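You operate a simulated robot arm through the tools that you are given. There is no shell and no other tool. Be economical: measure what you need, move in short steps, check, and stop when the job is done.

Carry out the task below with a simulated robot arm. There is one attempt and no reset: what you move stays moved.

JOB
Set the two buns beside the baking tray on it and brush egg on the middle of each.
Fine: stand the brush back in its pot. A coat counts when it lies all over at full strength: go over it till it gets no stronger.
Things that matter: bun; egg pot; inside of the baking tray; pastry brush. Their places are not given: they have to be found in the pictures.

The check looks at the end state, three seconds after you hand in, the way a careful person would. Anything else that was tipped, shoved, dropped, spilled or broken makes it a failure.

ROBOT AND FRAMES
A 6-joint arm with a two-finger parallel gripper, fixed in place. Base frame: the origin is at the foot of the arm, x ahead of it, y to its left, z up; the work surface is at about z = 90. Readings come in cm, rad, newtons and seconds.
With the tool pointing down near the work surface it reaches from about 24 to 66 cm from the base axis. Its first joint turns from -1.152 to 1.152 rad. Payload 2.9 kg.
The tool frame sits at the grasp point between the pads (the TCP): z along the fingers, y along the line on which they close. The tips reach 3 cm beyond it. The gripper opens to 11 cm. The fingers are 2 cm wide and 1 cm thick; the gripper's body (4.8 by 11.2 cm) begins 5.5 cm behind the TCP.
Orientation is that of the tool frame in the base frame, as [roll, pitch, yaw] about the fixed x, y, z axes, in that order (R = Rz(yaw) Ry(pitch) Rx(roll)). With the fingers straight down and closing along the base's y, the tool's x points along the base's -x, its y along +y and its z along -z.

CONTROLS
- The arm moves only by the tool send_rows. Its argument "series" is a list of rows, each an object (a shift or turn left out is 0, a gripper value left out holds the last) with "claw": the opening, from 0 (shut) to 1 (fully open); "translation": the shift along the tool's x, y, z in cm, a list of three; "angular": the turn, a rotation vector about the tool's x, y, z in rad, a list of three. In form: [{"claw": claw, "translation": [tx, ty, tz], "angular": [rx, ry, rz]}, ...]. A call has 1 to 12 rows; each row is the pose to reach, as a shift and turn from the pose commanded when the call began, along the tool's axes at that moment. A row lasts 0.2 s, in which the tool goes at most 5 cm and 0.15 rad; a call with a longer step from one row to the next is refused whole, and so is a gripper value outside its range. A pose out of reach is approached as far as the arm can. The call stops where the force on the tool passes 40 N (or 10 N more than at its start, if that is more) or the arm is blocked; 0.2 s more then pass. Each finger travels about 10.8 cm/s and halts on what it meets, pressing with about 41 N; the grip force reading is that of the motor and also rises with nothing between the fingers. The clock runs only during rows and for 0.2 s after the last one: add rows that repeat a pose to give the fingers time. The reply holds the time, the measured pose of the TCP, the force on the tool along the base axes, the opening and the grip force, in the units named above and with some noise, with the torque about the TCP (base axes, N m) and any sound that the robot's microphone picked up.
- Cameras (640 x 400 px; columns grow to the right, rows downward): "scene" is fixed at [3.76, 40.11, 141.46]; the picture's right is [-0.96, -0.29, 0.00], its down [-0.10, 0.34, -0.93] and it looks along [0.27, -0.90, -0.36] (base axes); focal length 375 px, centre (320, 200). "wrist" rides on the gripper at [7.2, 1.7, -10.3] in the tool frame; the picture's right is [-0.23, 0.97, 0.00], its down [-0.76, -0.18, -0.62] and it looks along [-0.61, -0.14, 0.78] (tool axes); focal length 222 px, centre (320, 200).
- grab_frame(camera): a new picture of that camera. The clock stands still meanwhile.
- point_at(camera, pixels): for up to 12 pixels [column, row] of the newest picture of that camera ("zoom" is the newest enlarged one), the place [x, y, z] in the base frame of the surface seen there, good to about 0.2 cm, but the place of the scene camera against the robot may be out by one fixed shift of up to 2.5 cm in any direction. The clock stands still meanwhile.
- zoom(camera, box): a new picture of the part [left, top, right, bottom] of that camera's present view, enlarged. The clock stands still meanwhile.
- hand_in(): hands the job in; it is judged then, once.

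Keep the steps short. Do not move on a guess: measure, check each grasp and each placing, and mend mistakes. In all there are 80 turns and 34 pictures (those below and enlarged ones count). Leave the gripper open and the arm clear of the work at the hand-in unless told otherwise, and finish with a single line.

The tools are called as a command line: name --argument value ..., lists and objects as JSON in quotes. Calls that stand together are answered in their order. send_rows: Moves the arm, as the interface text tells. Its arguments: {"type":"object","properties":{"series":{"type":"array","items":{"type":"object","properties":{"claw":{"type":"number"},"translation":{"type":"array","items":{"type":"number"}},"angular":{"type":"array","items":{"type":"number"}}}}}},"required":["series"]} The other tools are called the same way: grab_frame (camera) takes a picture; point_at (camera, pixels) gives the place of the surface under pixels of a picture; zoom (camera, box) takes an enlarged picture of a part of a camera's view; hand_in () hands the job in.

At the start:

```text
clock: 0.0
ee_pos: [34.58, -17.63, 127.28]
orientation: [3.142, 0.0, 3.141]
contact_force: [-0.4, -0.3, 0.1]
torque: [-0.01, 0.0, -0.01]
finger_gap: 11.0
finger_force: 0.0
```

scene: 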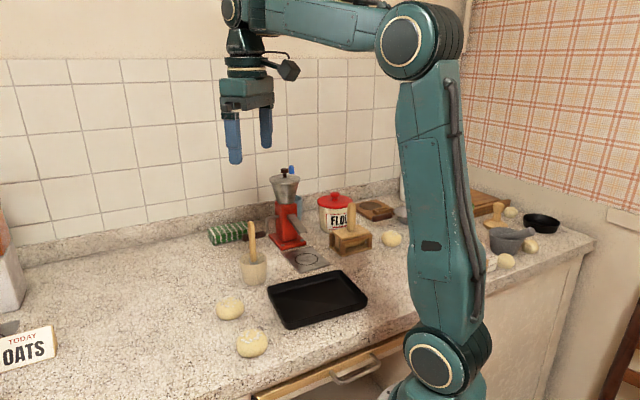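
wrist: 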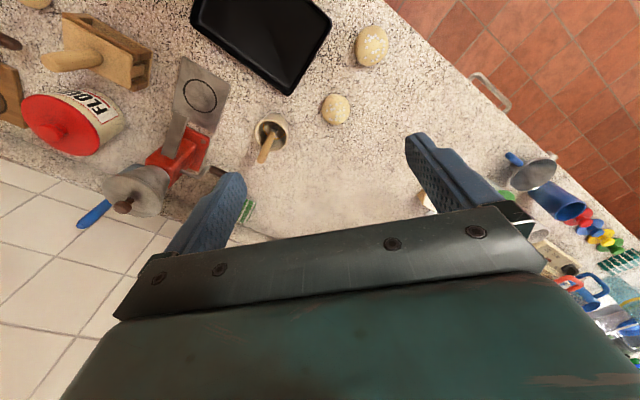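

I see the tray, two buns beside it, and a pot holding a brush. First I'll enlarge that area and measure points in both pictures.

zoom --camera "scene" --box '[200, 210, 380, 370]'

point_at --camera "wrist" --pixels '[[372, 46], [335, 109], [268, 150], [271, 132], [258, 132], [285, 125], [195, 20], [330, 20], [290, 93], [265, 40], [300, 150], [350, 75]]'

point_at --camera "scene" --pixels '[[229, 304], [252, 341], [252, 227], [253, 262], [268, 287], [334, 270], [367, 297], [288, 328], [318, 297], [300, 345], [253, 250], [230, 280]]'

```text
2.50 times, centred on (290, 290) of scene
```

zoom: 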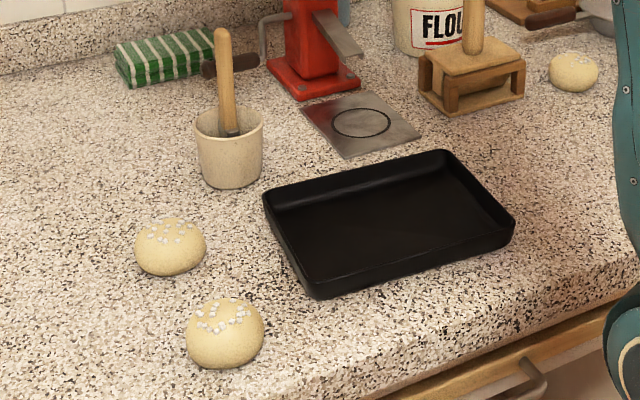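

```text
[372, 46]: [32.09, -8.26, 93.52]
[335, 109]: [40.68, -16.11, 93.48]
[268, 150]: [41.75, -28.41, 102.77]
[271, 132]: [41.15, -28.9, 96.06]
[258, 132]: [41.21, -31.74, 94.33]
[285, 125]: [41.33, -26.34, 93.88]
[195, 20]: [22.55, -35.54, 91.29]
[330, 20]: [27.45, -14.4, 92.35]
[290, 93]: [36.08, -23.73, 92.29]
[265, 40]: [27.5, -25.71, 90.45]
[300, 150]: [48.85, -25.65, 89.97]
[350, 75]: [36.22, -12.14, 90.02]
```

```text
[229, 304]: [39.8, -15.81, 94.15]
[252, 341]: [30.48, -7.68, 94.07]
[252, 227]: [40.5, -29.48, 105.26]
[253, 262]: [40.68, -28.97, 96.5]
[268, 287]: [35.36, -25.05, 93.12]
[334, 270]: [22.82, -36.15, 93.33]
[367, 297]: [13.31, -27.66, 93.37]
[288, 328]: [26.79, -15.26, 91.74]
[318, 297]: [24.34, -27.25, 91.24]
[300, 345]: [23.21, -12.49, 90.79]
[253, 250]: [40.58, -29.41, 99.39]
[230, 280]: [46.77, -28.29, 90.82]
```

Bun B is near (40.7,-16.1), bun A near (32.1,-8.3), and the tray centre is about (25,-25.7), rotated about 45°. I'll turn the gripper so it closes along the tray's short side, and come down to about 13 cm over bun B for a closer look.

send_rows --series '[{"claw": 1, "translation": [-1, 0.25, 3.6], "angular": [0, 0, -0.125]}, {"translation": [-2, 0.5, 7.2], "angular": [0, 0, -0.25]}, {"translation": [-3, 0.75, 10.8], "angular": [0, 0, -0.375]}, {"translation": [-4, 1.0, 14.4], "angular": [0, 0, -0.5]}, {"translation": [-5, 1.25, 18], "angular": [0, 0, -0.625]}, {"translation": [-6.1, 1.5, 20.5], "angular": [0, 0, -0.75]}, {"translation": [-6.1, 1.5, 20.5], "angular": [0, 0, -0.75]}]'

grab_frame --camera "wrist"

```text
clock: 1.6
ee_pos: [40.4, -16.08, 106.69]
orientation: [3.141, -0.001, -2.39]
contact_force: [1.1, -1.2, -0.8]
torque: [-0.01, 0.0, 0.02]
finger_gap: 10.96
finger_force: 0.1
```

```text
30 pictures are left
```

wrist: 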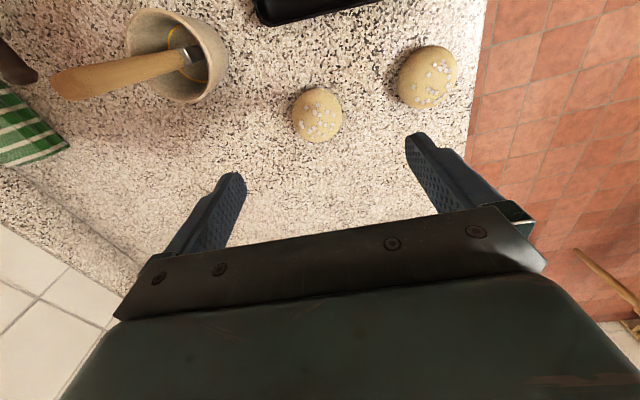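

Now I measure the outlines of both buns: B at (317,115) and A at (427,77), plus the brush.

point_at --camera "wrist" --pixels '[[317, 115], [292, 112], [342, 112], [316, 89], [318, 141], [427, 77], [399, 76], [456, 70], [425, 47], [430, 106], [320, 110], [350, 160]]'

point_at --camera "wrist" --pixels '[[60, 83], [120, 72], [180, 58], [195, 52], [207, 65], [130, 30], [180, 12], [226, 55], [185, 102], [258, 20], [145, 66], [90, 78]]'

zoom --camera "wrist" --box '[270, 20, 480, 150]'

```text
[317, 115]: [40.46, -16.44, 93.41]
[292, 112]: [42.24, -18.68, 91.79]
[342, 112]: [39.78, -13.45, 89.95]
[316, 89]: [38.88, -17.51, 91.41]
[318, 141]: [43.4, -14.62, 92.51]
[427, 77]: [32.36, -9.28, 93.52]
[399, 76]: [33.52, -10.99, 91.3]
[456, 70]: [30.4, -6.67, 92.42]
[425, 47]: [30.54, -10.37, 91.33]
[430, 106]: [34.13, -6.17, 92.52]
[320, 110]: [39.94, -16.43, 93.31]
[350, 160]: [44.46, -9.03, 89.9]
```

```text
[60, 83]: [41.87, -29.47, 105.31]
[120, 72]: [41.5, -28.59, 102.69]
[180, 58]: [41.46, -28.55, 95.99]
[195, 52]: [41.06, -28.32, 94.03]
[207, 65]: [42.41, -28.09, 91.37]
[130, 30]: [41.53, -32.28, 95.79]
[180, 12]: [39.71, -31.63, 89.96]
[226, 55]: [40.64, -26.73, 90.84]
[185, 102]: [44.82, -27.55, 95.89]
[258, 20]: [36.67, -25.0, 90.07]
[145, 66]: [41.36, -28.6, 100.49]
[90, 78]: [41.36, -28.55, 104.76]
```

```text
3.05 times, centred on (375, 85) of wrist
```

zoom: 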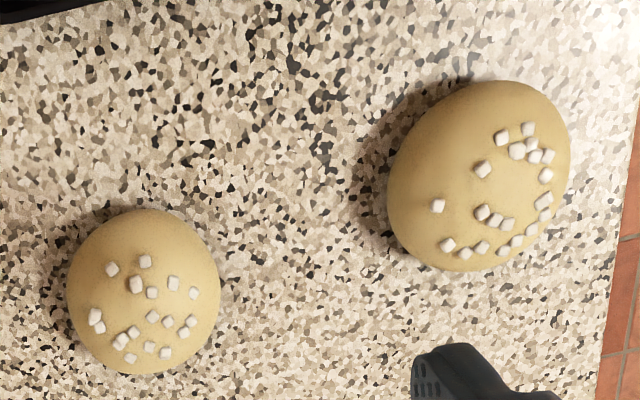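

Bun B's centre works out to about (41.05,-15.95), 3.6 cm tall. I'll descend open to TCP z≈93.7.

send_rows --series '[{"translation": [-0.3, -0.1, 4.5]}, {"translation": [-0.5, -0.1, 9]}, {"translation": [-0.5, -0.1, 12]}, {"translation": [-0.5, -0.1, 13]}, {"translation": [-0.5, -0.1, 13]}]'

grab_frame --camera "wrist"

```text
clock: 2.8
ee_pos: [41.16, -15.68, 93.72]
orientation: [3.141, 0.0, -2.391]
contact_force: [-0.5, 0.2, -0.7]
torque: [0.0, 0.01, 0.0]
finger_gap: 11.02
finger_force: 0.0
```

```text
28 pictures are left
```

wrist: 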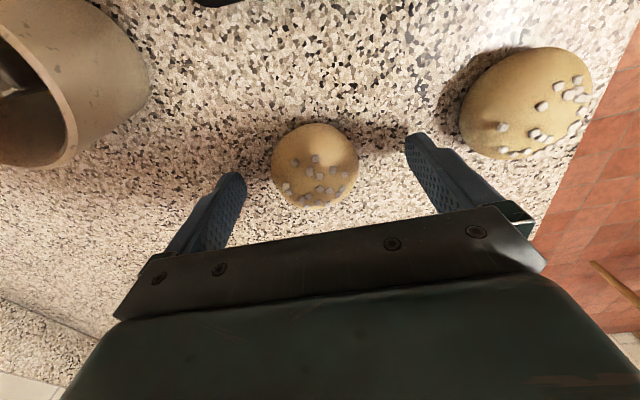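

Bun B lies between the fingers (centre at about (315,165)). Closing gently to a limited opening first.

send_rows --series '[{"claw": 0.8}, {"claw": 0.6}, {"claw": 0.5}, {"claw": 0.45}, {"claw": 0.42}, {"claw": 0.42}]'

```text
clock: 4.2
ee_pos: [41.07, -15.71, 93.7]
orientation: [-3.141, 0.0, -2.39]
contact_force: [0.1, -0.3, 0.9]
torque: [-0.02, -0.04, 0.0]
finger_gap: 5.63
finger_force: 40.9
```

Held at 5.63 cm. Lifting straight up and then looking at the tray.

send_rows --series '[{"translation": [0, 0, -2]}, {"translation": [0, 0, -6]}, {"translation": [1, -1, -10]}, {"translation": [3, -3, -14]}, {"translation": [4, -5, -18]}, {"translation": [4, -5, -18]}]'

grab_frame --camera "wrist"

```text
clock: 5.6
ee_pos: [41.81, -22.17, 111.57]
orientation: [-3.141, 0.0, -2.389]
contact_force: [1.3, -0.5, -1.1]
torque: [-0.01, 0.01, -0.03]
finger_gap: 5.58
finger_force: 40.7
```

```text
27 pictures are left
```

wrist: 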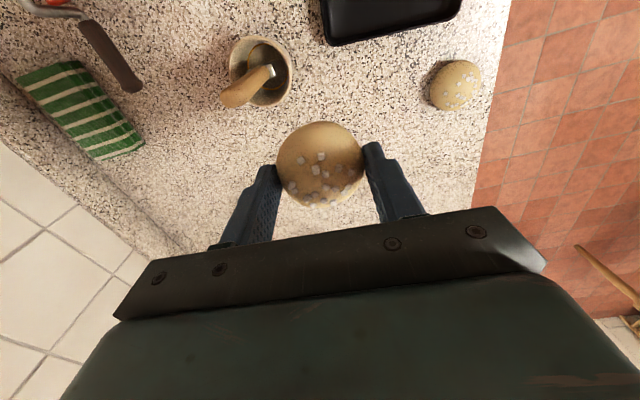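

Bun is held well. Moving high over the near half of the tray and measuring the tray there.

send_rows --series '[{"translation": [3, 2.6, 0]}, {"translation": [6, 5.2, 0]}, {"translation": [8.5, 7.4, 0]}, {"translation": [10.5, 9, 0]}, {"translation": [10.5, 9, 0]}]'

grab_frame --camera "wrist"

```text
clock: 6.8
ee_pos: [27.73, -22.92, 111.56]
orientation: [-3.141, -0.001, -2.391]
contact_force: [0.9, -0.2, -0.9]
torque: [0.02, -0.01, -0.02]
finger_gap: 5.62
finger_force: 40.7
```

```text
26 pictures are left
```

wrist: 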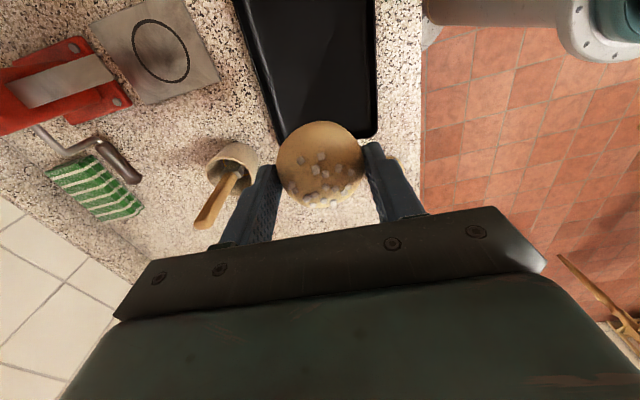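

I'll measure points on the tray's rim, inner floor and walls.

point_at --camera "wrist" --pixels '[[240, 20], [262, 85], [276, 136], [374, 30], [376, 80], [376, 128], [300, 30], [310, 90], [262, 40], [360, 60], [268, 60], [276, 100]]'

zoom --camera "wrist" --box '[220, 0, 400, 150]'

```text
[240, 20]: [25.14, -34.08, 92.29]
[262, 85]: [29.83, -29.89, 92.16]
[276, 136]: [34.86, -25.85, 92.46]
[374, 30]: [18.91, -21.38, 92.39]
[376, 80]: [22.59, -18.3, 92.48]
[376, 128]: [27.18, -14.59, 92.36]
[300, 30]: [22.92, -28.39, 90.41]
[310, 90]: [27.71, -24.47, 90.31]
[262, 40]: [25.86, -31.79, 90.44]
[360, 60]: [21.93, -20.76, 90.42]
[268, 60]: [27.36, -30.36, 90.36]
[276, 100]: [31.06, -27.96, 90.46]
```

```text
2.67 times, centred on (310, 75) of wrist
```

zoom: 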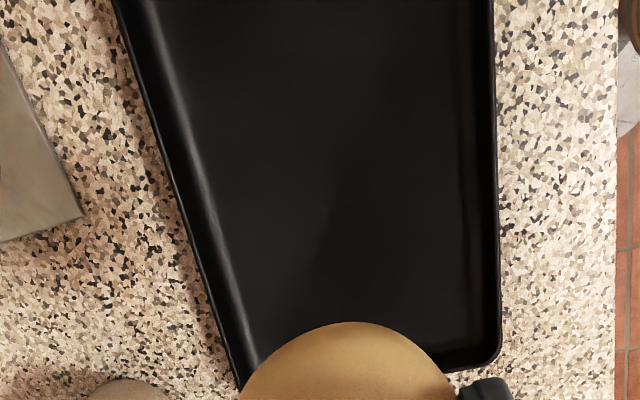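

The tray axis lies at 40°. The inside runs about 16 by 11.6 cm, with its centre near (25.1,-25.2) and the floor at z 90.4. Bun B goes into the far half at (21.8,-27.9): first move above it, then lower to TCP z≈94.4.

send_rows --series '[{"translation": [3.8, 0.2, 0]}, {"translation": [7.7, 0.4, 2], "angular": [0, 0, 0.05]}, {"translation": [7.7, 0.4, 6], "angular": [0, 0, 0.05]}, {"translation": [7.7, 0.4, 10], "angular": [0, 0, 0.05]}, {"translation": [7.7, 0.4, 10], "angular": [0, 0, 0.05]}]'

grab_frame --camera "scene"

```text
clock: 8.0
ee_pos: [21.83, -28.01, 101.72]
orientation: [-3.141, -0.001, -2.442]
contact_force: [0.0, -0.1, -0.7]
torque: [0.02, -0.01, -0.01]
finger_gap: 5.62
finger_force: 40.4
```

```text
24 pictures are left
```

scene: 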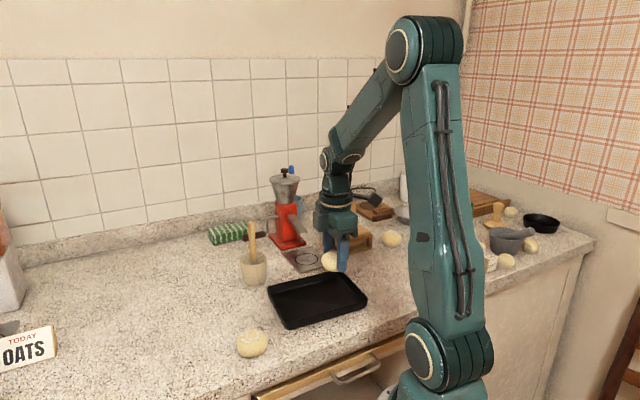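

Before lowering, I check where the wooden press (350,235) and the bench plate are relative to the gripper body.

point_at --camera "scene" --pixels '[[352, 205], [365, 240], [350, 245], [305, 258], [330, 262], [343, 262]]'

```text
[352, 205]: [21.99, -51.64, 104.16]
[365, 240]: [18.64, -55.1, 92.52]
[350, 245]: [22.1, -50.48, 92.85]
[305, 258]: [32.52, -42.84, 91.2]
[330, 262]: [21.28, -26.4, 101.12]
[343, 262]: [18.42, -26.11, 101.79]
```

All far from the gripper. Lowering to TCP z≈94.3.

send_rows --series '[{"translation": [0, 0, 3.5]}, {"translation": [0, 0, 6]}, {"translation": [0, 0, 7]}, {"translation": [0, 0, 7.4]}, {"translation": [0, 0, 7.4]}]'

```text
clock: 9.2
ee_pos: [21.99, -27.76, 94.39]
orientation: [-3.141, 0.0, -2.442]
contact_force: [-0.4, 0.6, -1.0]
torque: [-0.05, -0.01, 0.0]
finger_gap: 5.59
finger_force: 40.7
```

Lowering 0.2 cm more, then opening only to about 7.5 cm so the fingers stay inside the walls.

send_rows --series '[{"translation": [0, 0, 0.2]}, {"translation": [0, 0, 0.2], "claw": 0.55}, {"translation": [0, 0, 0.2], "claw": 0.62}, {"translation": [0, 0, 0.2], "claw": 0.68}, {"translation": [0, 0, 0.2], "claw": 0.68}, {"translation": [0, 0, -3]}, {"translation": [0, 0, -7]}, {"translation": [0, 0, -11]}, {"translation": [-3, 0, -14]}, {"translation": [-6, 0, -16]}, {"translation": [-9, 0, -17]}, {"translation": [-9, 0, -17]}]'

grab_frame --camera "wrist"

```text
clock: 11.8
ee_pos: [28.67, -21.99, 111.05]
orientation: [3.14, -0.001, -2.442]
contact_force: [-0.4, 0.8, 1.1]
torque: [-0.01, 0.0, 0.03]
finger_gap: 7.49
finger_force: 0.1
```

```text
23 pictures are left
```

wrist: 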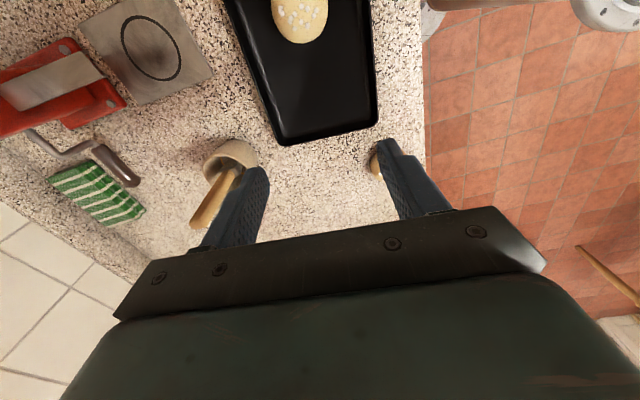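

Bun B sits in the far half of the tray. Now to bun A, about (32.3,-8.4), hovering at z≈100 with the gripper open.

send_rows --series '[{"translation": [-3.5, 2.4, 0]}, {"translation": [-7, 4.9, 0], "claw": 1}, {"translation": [-10, 7, 3]}, {"translation": [-11.5, 8.05, 7]}, {"translation": [-11.5, 8.05, 11]}, {"translation": [-11.5, 8.05, 11]}]'

grab_frame --camera "wrist"

```text
clock: 13.2
ee_pos: [32.46, -8.28, 99.92]
orientation: [-3.141, 0.0, -2.441]
contact_force: [-0.7, 0.7, -0.5]
torque: [-0.01, -0.01, 0.02]
finger_gap: 11.01
finger_force: 0.1
```

```text
22 pictures are left
```

wrist: 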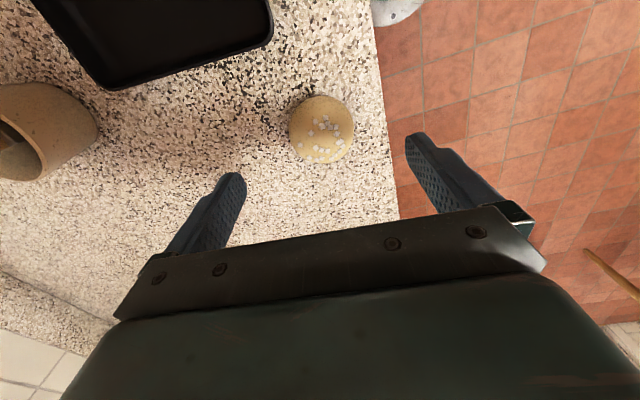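

Bun A at (321,129) lies right on the descent axis. I'll descend 6.2 cm and close.

send_rows --series '[{"translation": [0, 0, 3]}, {"translation": [0, 0, 5.5]}, {"translation": [0, 0, 6.2]}, {"translation": [0, 0, 6.2], "claw": 0.8}, {"translation": [0, 0, 6.2], "claw": 0.65}, {"translation": [0, 0, 6.2], "claw": 0.55}, {"translation": [0, 0, 6.2], "claw": 0.45}, {"translation": [0, 0, 6.2], "claw": 0.42}, {"translation": [0, 0, 6.2], "claw": 0.42}]'

```text
clock: 15.2
ee_pos: [32.41, -8.42, 93.97]
orientation: [3.141, 0.0, -2.441]
contact_force: [-0.1, 0.0, -0.3]
torque: [0.01, -0.03, 0.04]
finger_gap: 5.6
finger_force: 41.1
```

Held at 5.6 cm. Lifting and carrying it over the near half at (28.1,-22.6).

send_rows --series '[{"translation": [0, 0, -2]}, {"translation": [0, 0, -6]}, {"translation": [1.5, -1, -9]}, {"translation": [5, -3.2, -9]}, {"translation": [8.5, -5.5, -9]}, {"translation": [12.4, -8.1, -9]}, {"translation": [12.4, -8.1, -9]}]'

grab_frame --camera "wrist"

```text
clock: 16.8
ee_pos: [28.12, -22.39, 103.15]
orientation: [-3.141, -0.001, -2.441]
contact_force: [0.0, -0.2, -1.0]
torque: [0.02, -0.02, -0.01]
finger_gap: 5.55
finger_force: 41.0
```

```text
21 pictures are left
```

wrist: 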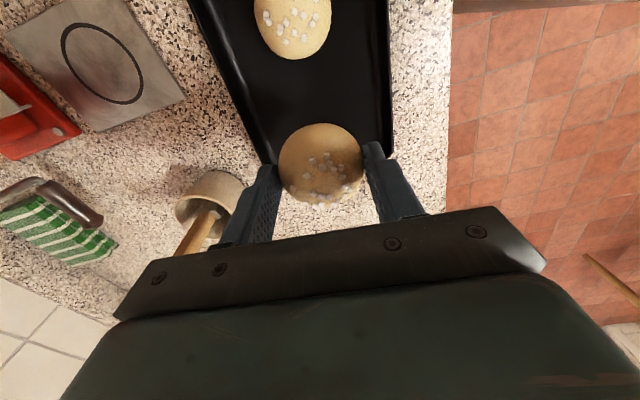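

Bun A is above the near half, well lined up. Lowering 8.7 cm, then opening to 7.5 cm and rising.

send_rows --series '[{"translation": [0, -0.1, 4]}, {"translation": [0, -0.1, 7]}, {"translation": [0, -0.1, 8.4]}, {"translation": [0, -0.1, 8.7]}, {"translation": [0, -0.1, 8.7]}, {"translation": [0, -0.1, 8.7], "claw": 0.55}, {"translation": [0, -0.1, 8.7], "claw": 0.62}, {"translation": [0, -0.1, 8.7], "claw": 0.68}, {"translation": [0, -0.1, 8.7], "claw": 0.68}, {"translation": [0, -0.1, 5]}, {"translation": [0, -0.1, 0.5]}, {"translation": [0, -0.1, -4]}]'

grab_frame --camera "wrist"

zoom --camera "scene" --box '[200, 200, 400, 325]'

```text
clock: 19.4
ee_pos: [28.2, -22.81, 107.11]
orientation: [3.141, 0.001, -2.442]
contact_force: [0.3, 0.9, -0.8]
torque: [0.02, 0.0, 0.02]
finger_gap: 7.46
finger_force: 0.0
```

```text
20 pictures are left
```

wrist: 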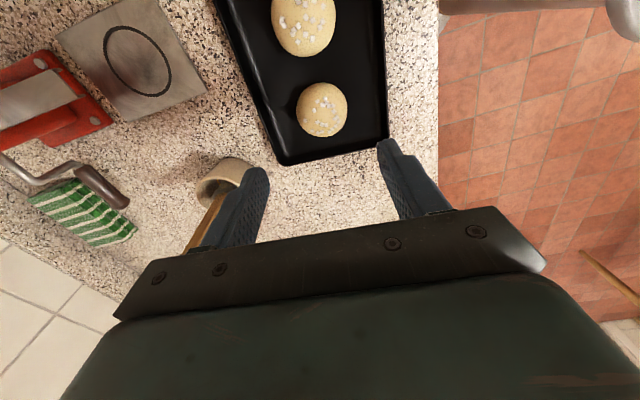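

```text
3.20 times, centred on (300, 262) of scene
```

zoom: 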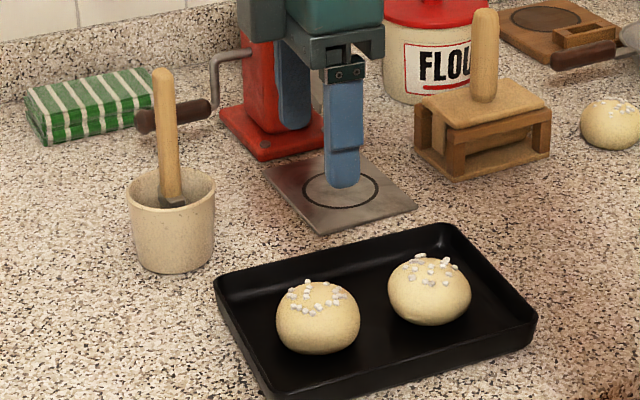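

Both buns sit in the tray. Now I measure their tops and the brush handle, the crank knob and the pot.

point_at --camera "wrist" --pixels '[[322, 108], [297, 108], [347, 108], [322, 83], [324, 135], [305, 25], [273, 22], [335, 22], [304, 56], [225, 165], [100, 185], [118, 200]]'

point_at --camera "zoom" --pixels '[[163, 75], [165, 110], [168, 150], [171, 185], [160, 110], [171, 110], [172, 200], [145, 122], [205, 110], [128, 200], [215, 185], [172, 212]]'

point_at --camera "scene" --pixels '[[299, 296], [299, 290], [299, 309], [286, 300], [312, 300], [334, 286], [334, 281], [334, 300], [321, 290], [347, 290]]'

```text
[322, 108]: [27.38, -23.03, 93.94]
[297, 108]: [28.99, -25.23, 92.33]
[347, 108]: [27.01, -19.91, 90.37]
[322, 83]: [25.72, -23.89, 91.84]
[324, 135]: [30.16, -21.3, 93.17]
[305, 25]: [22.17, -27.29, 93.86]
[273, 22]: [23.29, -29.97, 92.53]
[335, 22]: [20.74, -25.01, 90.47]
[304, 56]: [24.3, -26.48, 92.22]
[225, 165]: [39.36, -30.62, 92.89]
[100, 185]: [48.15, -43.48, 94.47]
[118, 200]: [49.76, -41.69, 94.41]
```

```text
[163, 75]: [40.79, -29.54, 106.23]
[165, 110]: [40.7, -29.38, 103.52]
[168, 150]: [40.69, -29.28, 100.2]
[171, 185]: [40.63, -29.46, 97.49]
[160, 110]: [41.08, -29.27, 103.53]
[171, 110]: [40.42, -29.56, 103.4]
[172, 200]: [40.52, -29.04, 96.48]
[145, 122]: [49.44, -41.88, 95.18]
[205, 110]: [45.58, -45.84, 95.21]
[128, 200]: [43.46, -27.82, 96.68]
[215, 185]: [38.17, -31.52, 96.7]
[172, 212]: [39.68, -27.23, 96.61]
```

```text
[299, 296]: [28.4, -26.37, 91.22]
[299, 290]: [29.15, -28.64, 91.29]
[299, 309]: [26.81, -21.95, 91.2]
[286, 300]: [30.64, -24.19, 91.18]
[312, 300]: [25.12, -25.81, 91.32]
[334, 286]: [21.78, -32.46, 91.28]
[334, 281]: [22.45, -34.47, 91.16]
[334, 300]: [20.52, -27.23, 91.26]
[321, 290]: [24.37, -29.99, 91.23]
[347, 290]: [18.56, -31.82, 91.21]
```

Brush handle stands almost upright near (41.85,-29.0), top at z≈105.4; pot rim z≈96. I'll go to a hover above it (z 112) with the fingers 4.4 cm open, and check alignment.

send_rows --series '[{"translation": [0, 0, -4]}, {"translation": [-1, -2, -5.5]}, {"translation": [-2.7, -5.7, -5.5], "claw": 0.4}, {"translation": [-4.5, -9.5, -5.5]}, {"translation": [-6.0, -12.6, -5.5]}, {"translation": [-6.45, -13.5, -5.5]}, {"translation": [-6.45, -13.5, -5.5]}]'

grab_frame --camera "wrist"

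```text
clock: 21.0
ee_pos: [41.68, -28.68, 112.41]
orientation: [3.14, 0.001, -2.441]
contact_force: [-0.4, 0.3, -1.0]
torque: [0.05, -0.01, -0.02]
finger_gap: 4.37
finger_force: 0.2
```

```text
18 pictures are left
```

wrist: 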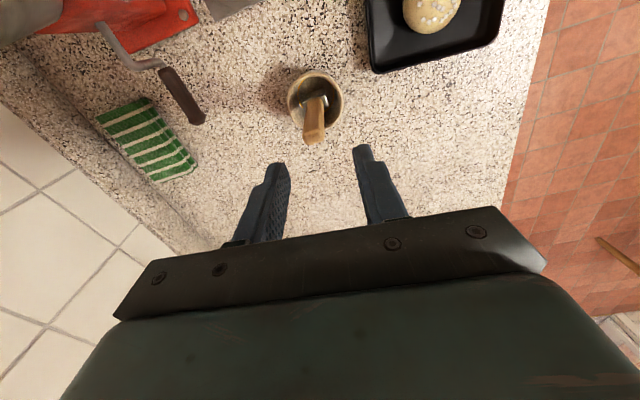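

Handle top at (314,138), about 0.4 cm left of the finger midline. Correcting, then lowering to z≈101.8 and closing around the handle.

send_rows --series '[{"translation": [0, -0.4, 2]}, {"translation": [0, -0.4, 6]}, {"translation": [0, -0.4, 9.5]}, {"translation": [0, -0.4, 10.6]}, {"translation": [0, -0.4, 10.6]}]'

zoom --camera "wrist" --box '[220, 60, 420, 240]'

```text
clock: 22.2
ee_pos: [42.21, -29.11, 102.03]
orientation: [-3.141, 0.0, -2.441]
contact_force: [0.1, 0.2, -0.3]
torque: [0.0, 0.02, -0.02]
finger_gap: 4.38
finger_force: 0.1
```

```text
2.22 times, centred on (320, 150) of wrist
```

zoom: 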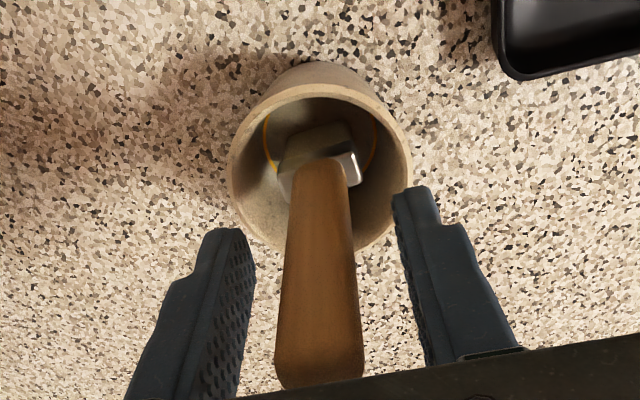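

Handle is centred between the fingers. Closing.

send_rows --series '[{"claw": 0.3}, {"claw": 0.2}, {"claw": 0.1}, {"claw": 0.05}, {"claw": 0.0}, {"claw": 0.0}]'

```text
clock: 23.6
ee_pos: [42.13, -29.12, 102.09]
orientation: [3.141, 0.002, -2.442]
contact_force: [0.4, -0.9, 0.2]
torque: [-0.02, -0.01, 0.04]
finger_gap: 1.81
finger_force: 41.1
```

Handle gripped at 1.81 cm (pose 42.13,-29.12,102.05). Lifting straight up 10 cm.

send_rows --series '[{"translation": [0, 0, -1]}, {"translation": [0, 0, -3]}, {"translation": [0, 0, -6]}, {"translation": [0, 0, -9]}, {"translation": [0, 0, -11]}, {"translation": [0, 0, -11]}]'

zoom --camera "scene" --box '[190, 180, 390, 330]'

grab_frame --camera "wrist"

```text
clock: 25.0
ee_pos: [41.99, -28.98, 112.96]
orientation: [3.141, 0.001, -2.442]
contact_force: [0.1, 0.6, -0.7]
torque: [-0.03, 0.0, 0.0]
finger_gap: 1.83
finger_force: 41.4
```

```text
2.67 times, centred on (290, 255) of scene
```

zoom: 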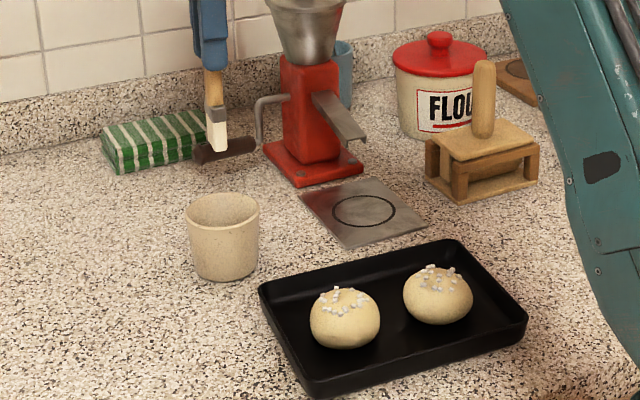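

```text
15 pictures are left
```

wrist: 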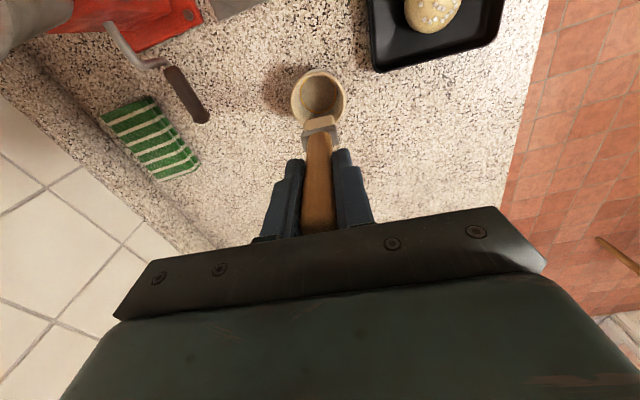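

Brush is out; bristle tip at zoom (218,151). Measuring it and looking closer for egg in the pot and on the bristles.

point_at --camera "zoom" --pixels '[[218, 148], [211, 148], [225, 147], [218, 125], [215, 90], [343, 305], [438, 280], [223, 205], [215, 65]]'

point_at --camera "wrist" --pixels '[[320, 120], [310, 120], [332, 120], [320, 95], [318, 80], [320, 140], [318, 160], [318, 105]]'

zoom --camera "wrist" --box '[280, 55, 370, 165]'

```text
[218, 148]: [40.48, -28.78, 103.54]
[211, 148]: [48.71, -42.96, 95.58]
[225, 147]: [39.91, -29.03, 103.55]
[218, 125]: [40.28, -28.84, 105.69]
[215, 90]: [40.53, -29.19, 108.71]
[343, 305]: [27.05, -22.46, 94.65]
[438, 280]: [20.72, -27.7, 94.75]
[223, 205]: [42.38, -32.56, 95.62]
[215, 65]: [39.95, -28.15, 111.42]
```

```text
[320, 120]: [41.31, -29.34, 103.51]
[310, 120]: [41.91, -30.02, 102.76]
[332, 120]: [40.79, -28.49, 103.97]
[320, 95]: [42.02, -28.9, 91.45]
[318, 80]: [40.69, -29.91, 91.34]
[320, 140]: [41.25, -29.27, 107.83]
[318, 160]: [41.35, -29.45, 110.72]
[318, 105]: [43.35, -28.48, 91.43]
```

```text
3.64 times, centred on (325, 110) of wrist
```

zoom: 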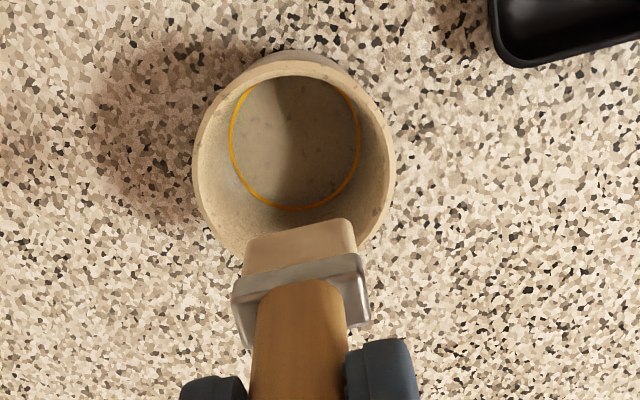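

Brush tip sits about 10.65 cm below the TCP, offset (-0.4,+0.2). Bun A's centre is (28.0,-22.6), bun B's (21.9,-27.6), tops at z≈94. I'll move over bun A and lower until the tip is about 2 cm over it.

send_rows --series '[{"translation": [1.6, 3.4, 0]}, {"translation": [3.2, 6.8, 0]}, {"translation": [4.8, 10.2, 0]}, {"translation": [6.2, 13.0, 1.5]}, {"translation": [6.4, 13.5, 5]}, {"translation": [6.4, 13.5, 6.2]}, {"translation": [6.4, 13.5, 6.2]}]'

zoom --camera "scene" --box '[250, 220, 390, 330]'

```text
clock: 26.6
ee_pos: [28.29, -22.66, 106.74]
orientation: [-3.142, -0.001, -2.442]
contact_force: [-0.3, -0.2, -0.1]
torque: [-0.02, -0.03, -0.02]
finger_gap: 1.82
finger_force: 40.7
```

```text
3.64 times, centred on (320, 275) of scene
```

zoom: 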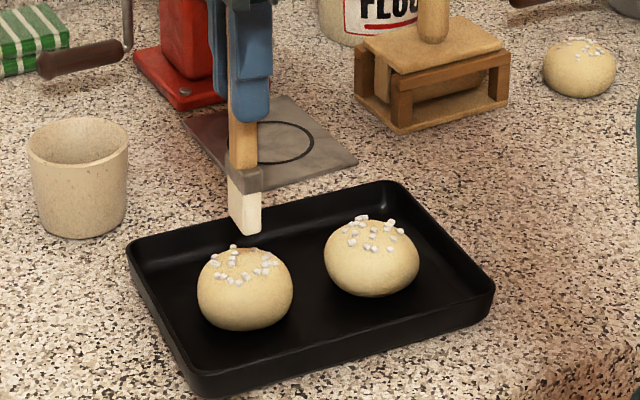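

Brush is above bun A. Lowering in small steps until I feel light contact.

send_rows --series '[{"translation": [0, 0, 1.2]}, {"translation": [0, 0, 1.8]}, {"translation": [0, 0, 2.1]}, {"translation": [0, 0, 2.3]}, {"translation": [0, 0, 2.3]}]'

```text
clock: 27.8
ee_pos: [28.43, -22.95, 104.57]
orientation: [-3.14, 0.002, -2.442]
contact_force: [-0.4, 1.1, 11.8]
torque: [0.08, -0.02, 0.01]
finger_gap: 1.82
finger_force: 41.0
```

Contact at about 12 N. Backing off 0.1 cm and making a few short strokes over the middle, then lifting to look.

send_rows --series '[{"translation": [0, 0, -0.1]}, {"translation": [0.8, 0, -0.05]}, {"translation": [0, 0, -0.1]}, {"translation": [-0.8, 0, -0.05]}, {"translation": [0, 0, -0.1]}, {"translation": [0, 0.8, -0.05]}, {"translation": [0, 0, -0.1]}, {"translation": [0, -0.8, -0.05]}, {"translation": [0, 0, -0.1]}, {"translation": [0, 0, -3]}, {"translation": [-4, 0, -6]}, {"translation": [-8, 0, -6]}]'

zoom --camera "wrist" --box '[200, 0, 440, 200]'

```text
clock: 30.4
ee_pos: [34.57, -17.19, 110.7]
orientation: [3.14, 0.0, -2.441]
contact_force: [-0.2, 0.5, 0.1]
torque: [-0.03, 0.01, 0.02]
finger_gap: 1.83
finger_force: 40.9
```

```text
2.00 times, centred on (320, 100) of wrist
```

zoom: 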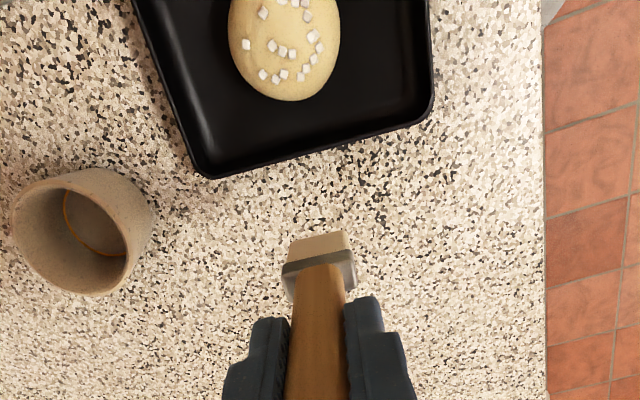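

I see no clear egg from here. Checking the buns' tops through the scene camera.

zoom --camera "scene" --box '[275, 265, 355, 320]'

```text
7.27 times, centred on (315, 292) of scene
```

zoom: 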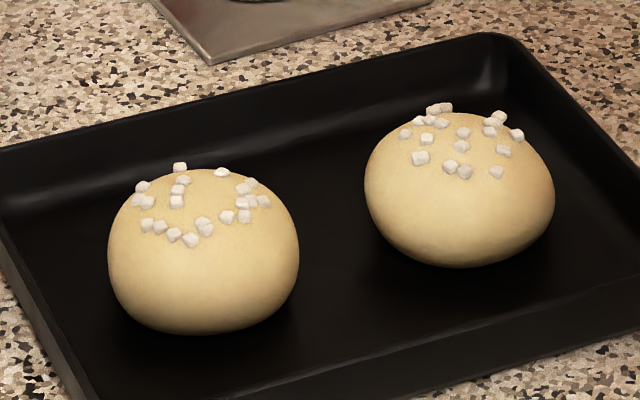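

No coat is showing, so the brush seems dry. I'll dip it in the pot: first over it at the pose where it was lifted out.

send_rows --series '[{"translation": [0.5, -3.5, -1]}, {"translation": [1, -7, -1]}, {"translation": [1.5, -10.5, -1]}, {"translation": [1.9, -13.9, -1]}, {"translation": [1.9, -13.9, -1]}]'

zoom --camera "wrist" --box '[260, 30, 390, 190]'

```text
clock: 31.6
ee_pos: [41.95, -29.4, 111.55]
orientation: [-3.141, -0.002, -2.442]
contact_force: [0.0, -0.8, -1.0]
torque: [0.0, 0.02, -0.03]
finger_gap: 1.82
finger_force: 41.4
```

```text
2.50 times, centred on (325, 110) of wrist
```

zoom: 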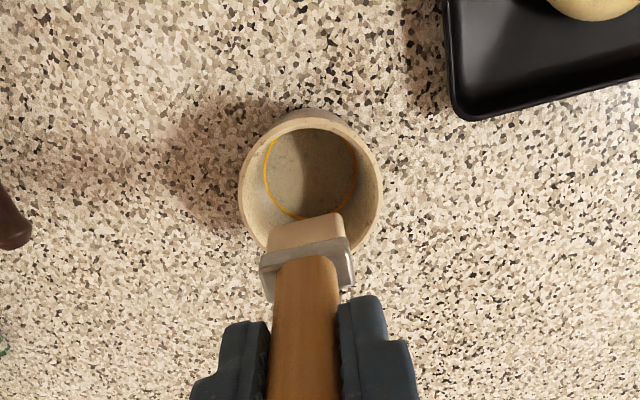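

Lined up as before. Lowering about 9.4 cm into the pot, stirring a few millimetres.

send_rows --series '[{"translation": [0, 0.2, 3]}, {"translation": [0, 0.2, 6]}, {"translation": [0, 0.2, 8.5]}, {"translation": [0, 0.2, 9.3]}, {"translation": [0, 0.2, 9.5]}, {"translation": [0.3, 0.2, 9.4]}, {"translation": [-0.3, 0.2, 9.4]}, {"translation": [0, 0.4, 9.4]}, {"translation": [0, 0, 9.4]}, {"translation": [0, 0.2, 9.5]}]'

```text
clock: 33.8
ee_pos: [42.07, -29.59, 101.99]
orientation: [-3.139, 0.002, -2.441]
contact_force: [-0.2, -1.3, 3.6]
torque: [-0.12, 0.09, 0.04]
finger_gap: 1.83
finger_force: 41.7
```

Light contact with the pot bottom (3.6 N). Lifting out and going toward bun A; then I'll look at the bristles.

send_rows --series '[{"translation": [0, 0, -1]}, {"translation": [0, 0, -4]}, {"translation": [0, 0, -8]}, {"translation": [0, 0, -11]}, {"translation": [0, 0, -11]}, {"translation": [0, 0, -11]}, {"translation": [0, 0, -11]}]'

zoom --camera "scene" --box '[220, 190, 300, 290]'

```text
clock: 35.4
ee_pos: [41.95, -29.58, 113.02]
orientation: [3.141, 0.0, -2.441]
contact_force: [0.3, 0.3, 0.7]
torque: [-0.01, 0.02, 0.02]
finger_gap: 1.81
finger_force: 41.1
```

```text
4.00 times, centred on (260, 240) of scene
```

zoom: 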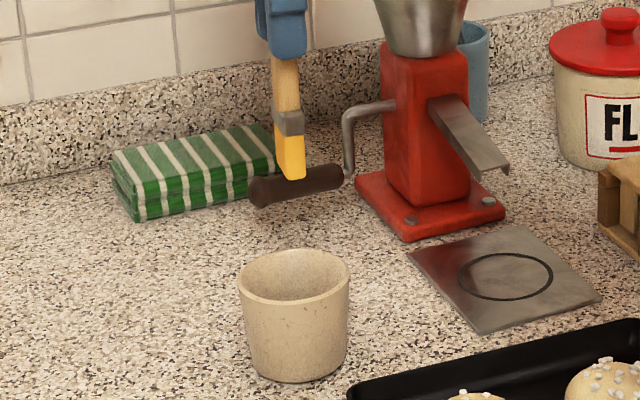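

The bristles are now yellow with egg. Going back over bun A and down to light contact.

send_rows --series '[{"translation": [1.5, 3.5, 0]}, {"translation": [3.0, 7, 0]}, {"translation": [4.5, 10.5, 0]}, {"translation": [6.0, 13.9, 0]}, {"translation": [6.0, 13.9, 4]}, {"translation": [6.0, 13.9, 7]}, {"translation": [6.0, 13.9, 8.0]}, {"translation": [6.0, 13.9, 8.3]}, {"translation": [6.0, 13.9, 8.3]}]'

```text
clock: 37.4
ee_pos: [28.31, -22.62, 104.77]
orientation: [-3.141, 0.001, -2.441]
contact_force: [-0.3, -0.3, 0.3]
torque: [0.0, 0.02, -0.02]
finger_gap: 1.83
finger_force: 41.2
```

Just about touching. Lowering 0.15 and stroking across the middle along the tool's x and y.

send_rows --series '[{"translation": [0, 0, 0.15]}, {"translation": [0.7, 0, 0.2]}, {"translation": [0, 0, 0.15]}, {"translation": [-0.7, 0, 0.2]}, {"translation": [0, 0, 0.15]}, {"translation": [0, 0.7, 0.2]}, {"translation": [0, 0, 0.15]}, {"translation": [0, -0.7, 0.2]}, {"translation": [0.6, -0.5, 0.25]}, {"translation": [0, 0, 0.15]}, {"translation": [-0.6, 0.5, 0.25]}, {"translation": [0, 0, 0.15]}]'

send_rows --series '[{"translation": [0, 0, -2]}, {"translation": [-1.5, -3.5, -6]}, {"translation": [-3, -7, -8]}, {"translation": [-4.5, -10.5, -8]}, {"translation": [-6, -13.7, -8]}, {"translation": [-6, -13.7, -8]}]'

zoom --camera "scene" --box '[275, 265, 355, 320]'

```text
clock: 40.0
ee_pos: [28.4, -22.66, 104.52]
orientation: [3.141, -0.001, -2.439]
contact_force: [0.8, 2.9, 4.8]
torque: [0.36, -0.11, -0.01]
finger_gap: 1.81
finger_force: 41.1
```

```text
refused: row 2 steps farther than a row can; nothing moved
```

```text
7.27 times, centred on (315, 292) of scene
```

zoom: 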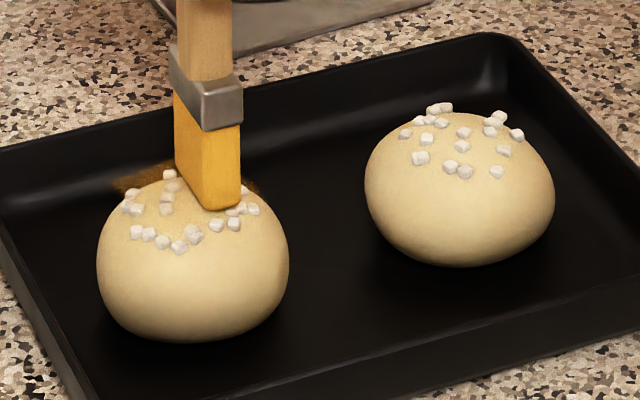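

The bun shifted a couple of millimetres, and something orange shows behind it at zoom (145,180). I'll lift and back off to view the top.

send_rows --series '[{"translation": [0, 0, -2]}, {"translation": [0, 0, -5]}, {"translation": [-2, 0, -8]}, {"translation": [-5, 0, -9]}, {"translation": [-5, 0, -9]}]'

zoom --camera "wrist" --box '[250, 0, 410, 130]'

```text
clock: 41.2
ee_pos: [32.21, -19.58, 113.43]
orientation: [-3.141, -0.001, -2.441]
contact_force: [-0.1, 0.1, -0.6]
torque: [0.01, 0.0, 0.0]
finger_gap: 1.82
finger_force: 41.3
```

```text
3.08 times, centred on (330, 65) of wrist
```

zoom: 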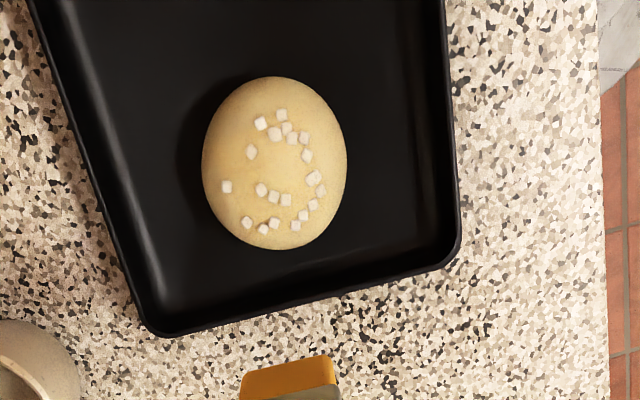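

Little coat is visible from here. I'll measure bun A's present position.

point_at --camera "zoom" --pixels '[[275, 165], [203, 165], [346, 165], [274, 78], [272, 248], [285, 175], [255, 362], [300, 357], [335, 360], [290, 375], [245, 380], [60, 335]]'

```text
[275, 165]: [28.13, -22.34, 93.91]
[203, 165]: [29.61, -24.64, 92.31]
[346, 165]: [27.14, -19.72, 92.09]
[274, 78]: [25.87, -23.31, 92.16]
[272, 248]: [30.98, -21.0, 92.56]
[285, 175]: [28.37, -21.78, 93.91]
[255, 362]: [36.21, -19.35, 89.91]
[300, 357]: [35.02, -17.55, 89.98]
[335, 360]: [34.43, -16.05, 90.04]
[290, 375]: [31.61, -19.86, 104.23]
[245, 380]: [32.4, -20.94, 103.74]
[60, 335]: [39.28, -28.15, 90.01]
```

Bun A is now centred at (28.45,-22.15), top z≈94. Returning for more passes over its middle; first to light contact.

send_rows --series '[{"translation": [3, 0.2, 2]}, {"translation": [4.4, 0.3, 5.5]}, {"translation": [4.4, 0.3, 8]}, {"translation": [4.4, 0.3, 8.8]}, {"translation": [4.4, 0.3, 8.9]}, {"translation": [4.4, 0.3, 8.9]}]'

```text
clock: 42.6
ee_pos: [28.56, -22.11, 104.75]
orientation: [-3.141, -0.001, -2.443]
contact_force: [-0.1, 0.6, -0.5]
torque: [0.0, 0.02, 0.03]
finger_gap: 1.8
finger_force: 41.0
```

Zigzag strokes at slight pressure.

send_rows --series '[{"translation": [0, 0, 0.25]}, {"translation": [0.5, 0, 0.28]}, {"translation": [1.0, 0, 0.35]}, {"translation": [0.5, 0, 0.28]}, {"translation": [0, 0, 0.25]}, {"translation": [-0.5, 0, 0.28]}, {"translation": [-1.0, 0, 0.35]}, {"translation": [-0.5, 0, 0.28]}, {"translation": [0, 0.5, 0.28]}, {"translation": [0, 0, 0.25]}, {"translation": [0, -0.5, 0.28]}, {"translation": [0, 0, 0.25]}]'

send_rows --series '[{"translation": [0.8, 0.5, 0.05]}, {"translation": [0, 0.5, 0]}, {"translation": [-0.8, 0.5, 0.05]}, {"translation": [-0.8, 0, 0.05]}, {"translation": [0, 0, 0]}, {"translation": [0.8, 0, 0.05]}, {"translation": [0.8, -0.5, 0.05]}, {"translation": [0, -0.5, 0]}, {"translation": [-0.8, -0.5, 0.05]}, {"translation": [0, 0, 0]}, {"translation": [0, 0, -2]}, {"translation": [0, 0, -6]}]'

zoom --camera "scene" --box '[275, 265, 355, 320]'

```text
clock: 45.2
ee_pos: [28.63, -22.1, 104.38]
orientation: [3.14, 0.0, -2.442]
contact_force: [0.5, -0.3, -0.5]
torque: [-0.03, 0.01, -0.02]
finger_gap: 1.82
finger_force: 41.5
```

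```text
clock: 47.8
ee_pos: [28.56, -22.11, 110.56]
orientation: [3.14, 0.0, -2.443]
contact_force: [-0.2, 1.0, -0.6]
torque: [0.02, -0.01, -0.04]
finger_gap: 1.8
finger_force: 41.1
```

```text
7.27 times, centred on (315, 292) of scene
```

zoom: 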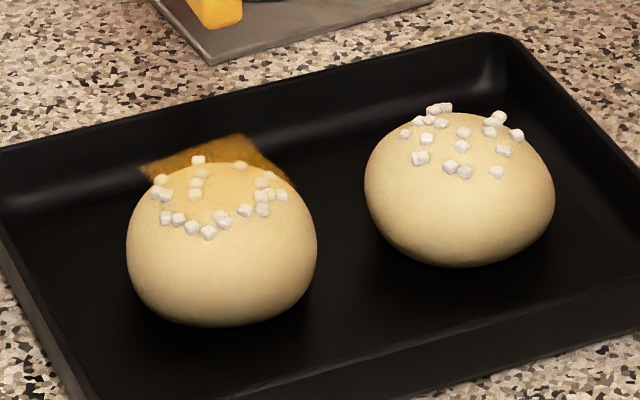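

An orange film now shows on the top of bun A, and the bun has moved slightly again. Measuring the film and the bun.

point_at --camera "zoom" --pixels '[[160, 170], [235, 145], [215, 152], [280, 180], [150, 165], [222, 200], [222, 230], [128, 245], [316, 245], [460, 130], [222, 175], [245, 190]]'

send_rows --series '[{"translation": [-2.5, 0, -2]}, {"translation": [-5, 0, -3]}, {"translation": [-5, 0, -3]}]'

zoom --camera "wrist" --box '[250, 0, 410, 130]'

```text
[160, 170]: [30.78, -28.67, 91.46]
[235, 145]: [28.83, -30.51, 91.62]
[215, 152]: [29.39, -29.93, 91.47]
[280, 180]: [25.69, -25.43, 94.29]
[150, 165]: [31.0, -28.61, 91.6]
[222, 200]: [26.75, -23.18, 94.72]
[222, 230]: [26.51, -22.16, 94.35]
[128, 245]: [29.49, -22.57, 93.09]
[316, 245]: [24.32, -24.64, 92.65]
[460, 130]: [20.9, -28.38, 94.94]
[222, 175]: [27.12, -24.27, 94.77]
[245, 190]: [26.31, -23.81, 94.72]
```

```text
clock: 48.6
ee_pos: [32.47, -18.9, 113.75]
orientation: [3.141, 0.0, -2.442]
contact_force: [-0.4, 0.6, -0.1]
torque: [0.04, -0.01, 0.03]
finger_gap: 1.81
finger_force: 41.1
```

```text
3.08 times, centred on (330, 65) of wrist
```

zoom: 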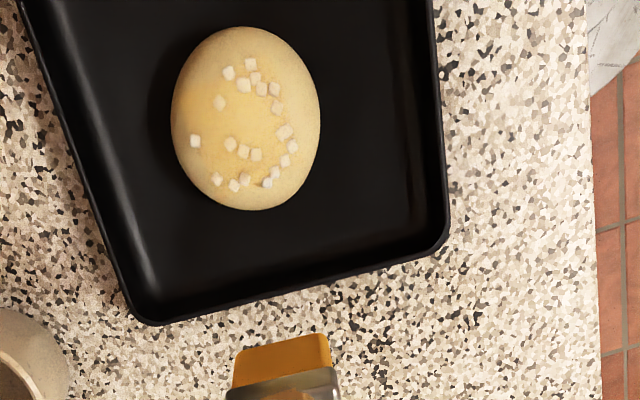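

The coat is a yellow patch in the middle, getting stronger. Measuring bun A again, for another set of passes.

point_at --camera "zoom" --pixels '[[246, 118], [172, 118], [319, 118], [246, 28], [246, 208], [265, 120], [230, 100], [280, 340], [235, 355], [327, 340]]'

```text
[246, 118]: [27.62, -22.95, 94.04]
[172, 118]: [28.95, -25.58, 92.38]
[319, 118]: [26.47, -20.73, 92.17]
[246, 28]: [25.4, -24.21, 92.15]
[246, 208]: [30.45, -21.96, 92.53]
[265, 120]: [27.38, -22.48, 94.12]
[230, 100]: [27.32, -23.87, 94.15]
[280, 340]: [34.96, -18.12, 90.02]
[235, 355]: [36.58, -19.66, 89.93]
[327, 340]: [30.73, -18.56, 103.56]
```

Bun A centre is now (27.9,-23.0). Going back with lighter strokes.

send_rows --series '[{"translation": [3, -0.2, 2]}, {"translation": [6.05, -0.3, 5]}, {"translation": [6.05, -0.3, 8]}, {"translation": [6.05, -0.3, 9.1]}, {"translation": [6.05, -0.3, 9.25]}, {"translation": [6.05, -0.3, 9.25]}]'

```text
clock: 50.0
ee_pos: [28.03, -23.1, 104.29]
orientation: [-3.138, 0.0, -2.444]
contact_force: [-8.1, 1.6, 29.8]
torque: [0.03, 0.89, 0.01]
finger_gap: 1.79
finger_force: 41.0
```

Pressure is too high (30 N). Easing up 0.3 cm.

send_rows --series '[{"translation": [0, 0, -0.3]}, {"translation": [0, 0, -0.3]}]'

```text
clock: 50.6
ee_pos: [28.06, -23.01, 104.39]
orientation: [3.139, -0.001, -2.442]
contact_force: [-0.4, -1.1, 0.3]
torque: [-0.07, -0.02, 0.0]
finger_gap: 1.8
finger_force: 41.3
```

Now just touching. Strokes with 0.05–0.1 cm of pressure, ending on the middle to read the force.

send_rows --series '[{"translation": [0, 0, 0.07]}, {"translation": [0.5, 0, 0.08]}, {"translation": [1.0, 0, 0.12]}, {"translation": [0.5, 0, 0.08]}, {"translation": [0, 0, 0.07]}, {"translation": [-0.5, 0, 0.08]}, {"translation": [-1.0, 0, 0.12]}, {"translation": [-1.0, 0.6, 0.12]}, {"translation": [-0.5, 0.6, 0.1]}, {"translation": [0, 0.6, 0.08]}, {"translation": [0.5, 0.6, 0.1]}, {"translation": [1.0, 0.6, 0.12]}]'

send_rows --series '[{"translation": [0, -0.6, -0.05]}, {"translation": [0, -1.2, 0]}, {"translation": [-0.5, -1.2, -0.02]}, {"translation": [-1.0, -1.2, -0.04]}, {"translation": [-1.5, -1.2, -0.02]}, {"translation": [-2.0, -1.2, 0]}, {"translation": [-2.0, -0.6, 0]}, {"translation": [-1.5, -0.6, -0.04]}, {"translation": [-1.0, -0.6, -0.05]}, {"translation": [-0.5, -0.6, -0.04]}, {"translation": [0, -0.6, 0]}, {"translation": [-1.0, -0.6, -0.05]}]'

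send_rows --series '[{"translation": [0.5, 0, 0.02]}, {"translation": [1.0, 0, 0.05]}, {"translation": [0, 0.6, 0]}, {"translation": [-1.0, 0, 0.05]}, {"translation": [0, -0.6, 0]}, {"translation": [0.7, 0.5, 0.03]}, {"translation": [-0.7, 0.5, 0.03]}, {"translation": [-0.7, -0.5, 0.03]}, {"translation": [0.7, -0.5, 0.03]}, {"translation": [0, 0, 0]}, {"translation": [0, 0, -2]}, {"translation": [0, 0, -6]}]'

zoom --camera "scene" --box '[275, 265, 355, 320]'

```text
clock: 53.2
ee_pos: [26.87, -23.06, 104.25]
orientation: [3.14, 0.0, -2.441]
contact_force: [-0.3, -0.6, -0.8]
torque: [0.02, 0.04, 0.03]
finger_gap: 1.82
finger_force: 40.7
```

```text
clock: 55.8
ee_pos: [27.94, -22.84, 104.46]
orientation: [-3.14, 0.0, -2.441]
contact_force: [-0.8, 0.3, -0.4]
torque: [0.03, 0.0, 0.01]
finger_gap: 1.81
finger_force: 40.7
```

```text
clock: 58.4
ee_pos: [27.91, -23.2, 110.35]
orientation: [-3.141, 0.0, -2.441]
contact_force: [1.2, -0.1, -0.6]
torque: [-0.01, 0.02, 0.0]
finger_gap: 1.8
finger_force: 40.9
```

```text
7.27 times, centred on (315, 292) of scene
```

zoom: 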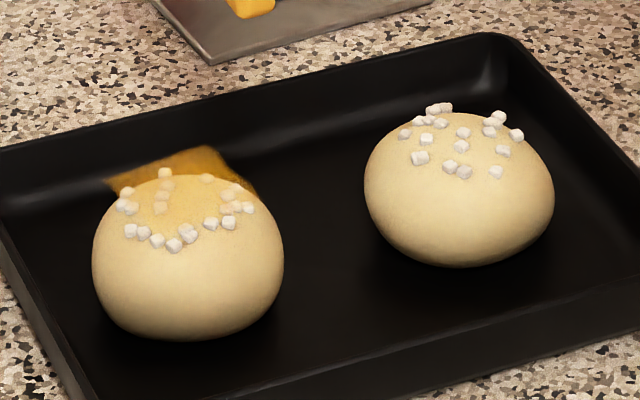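

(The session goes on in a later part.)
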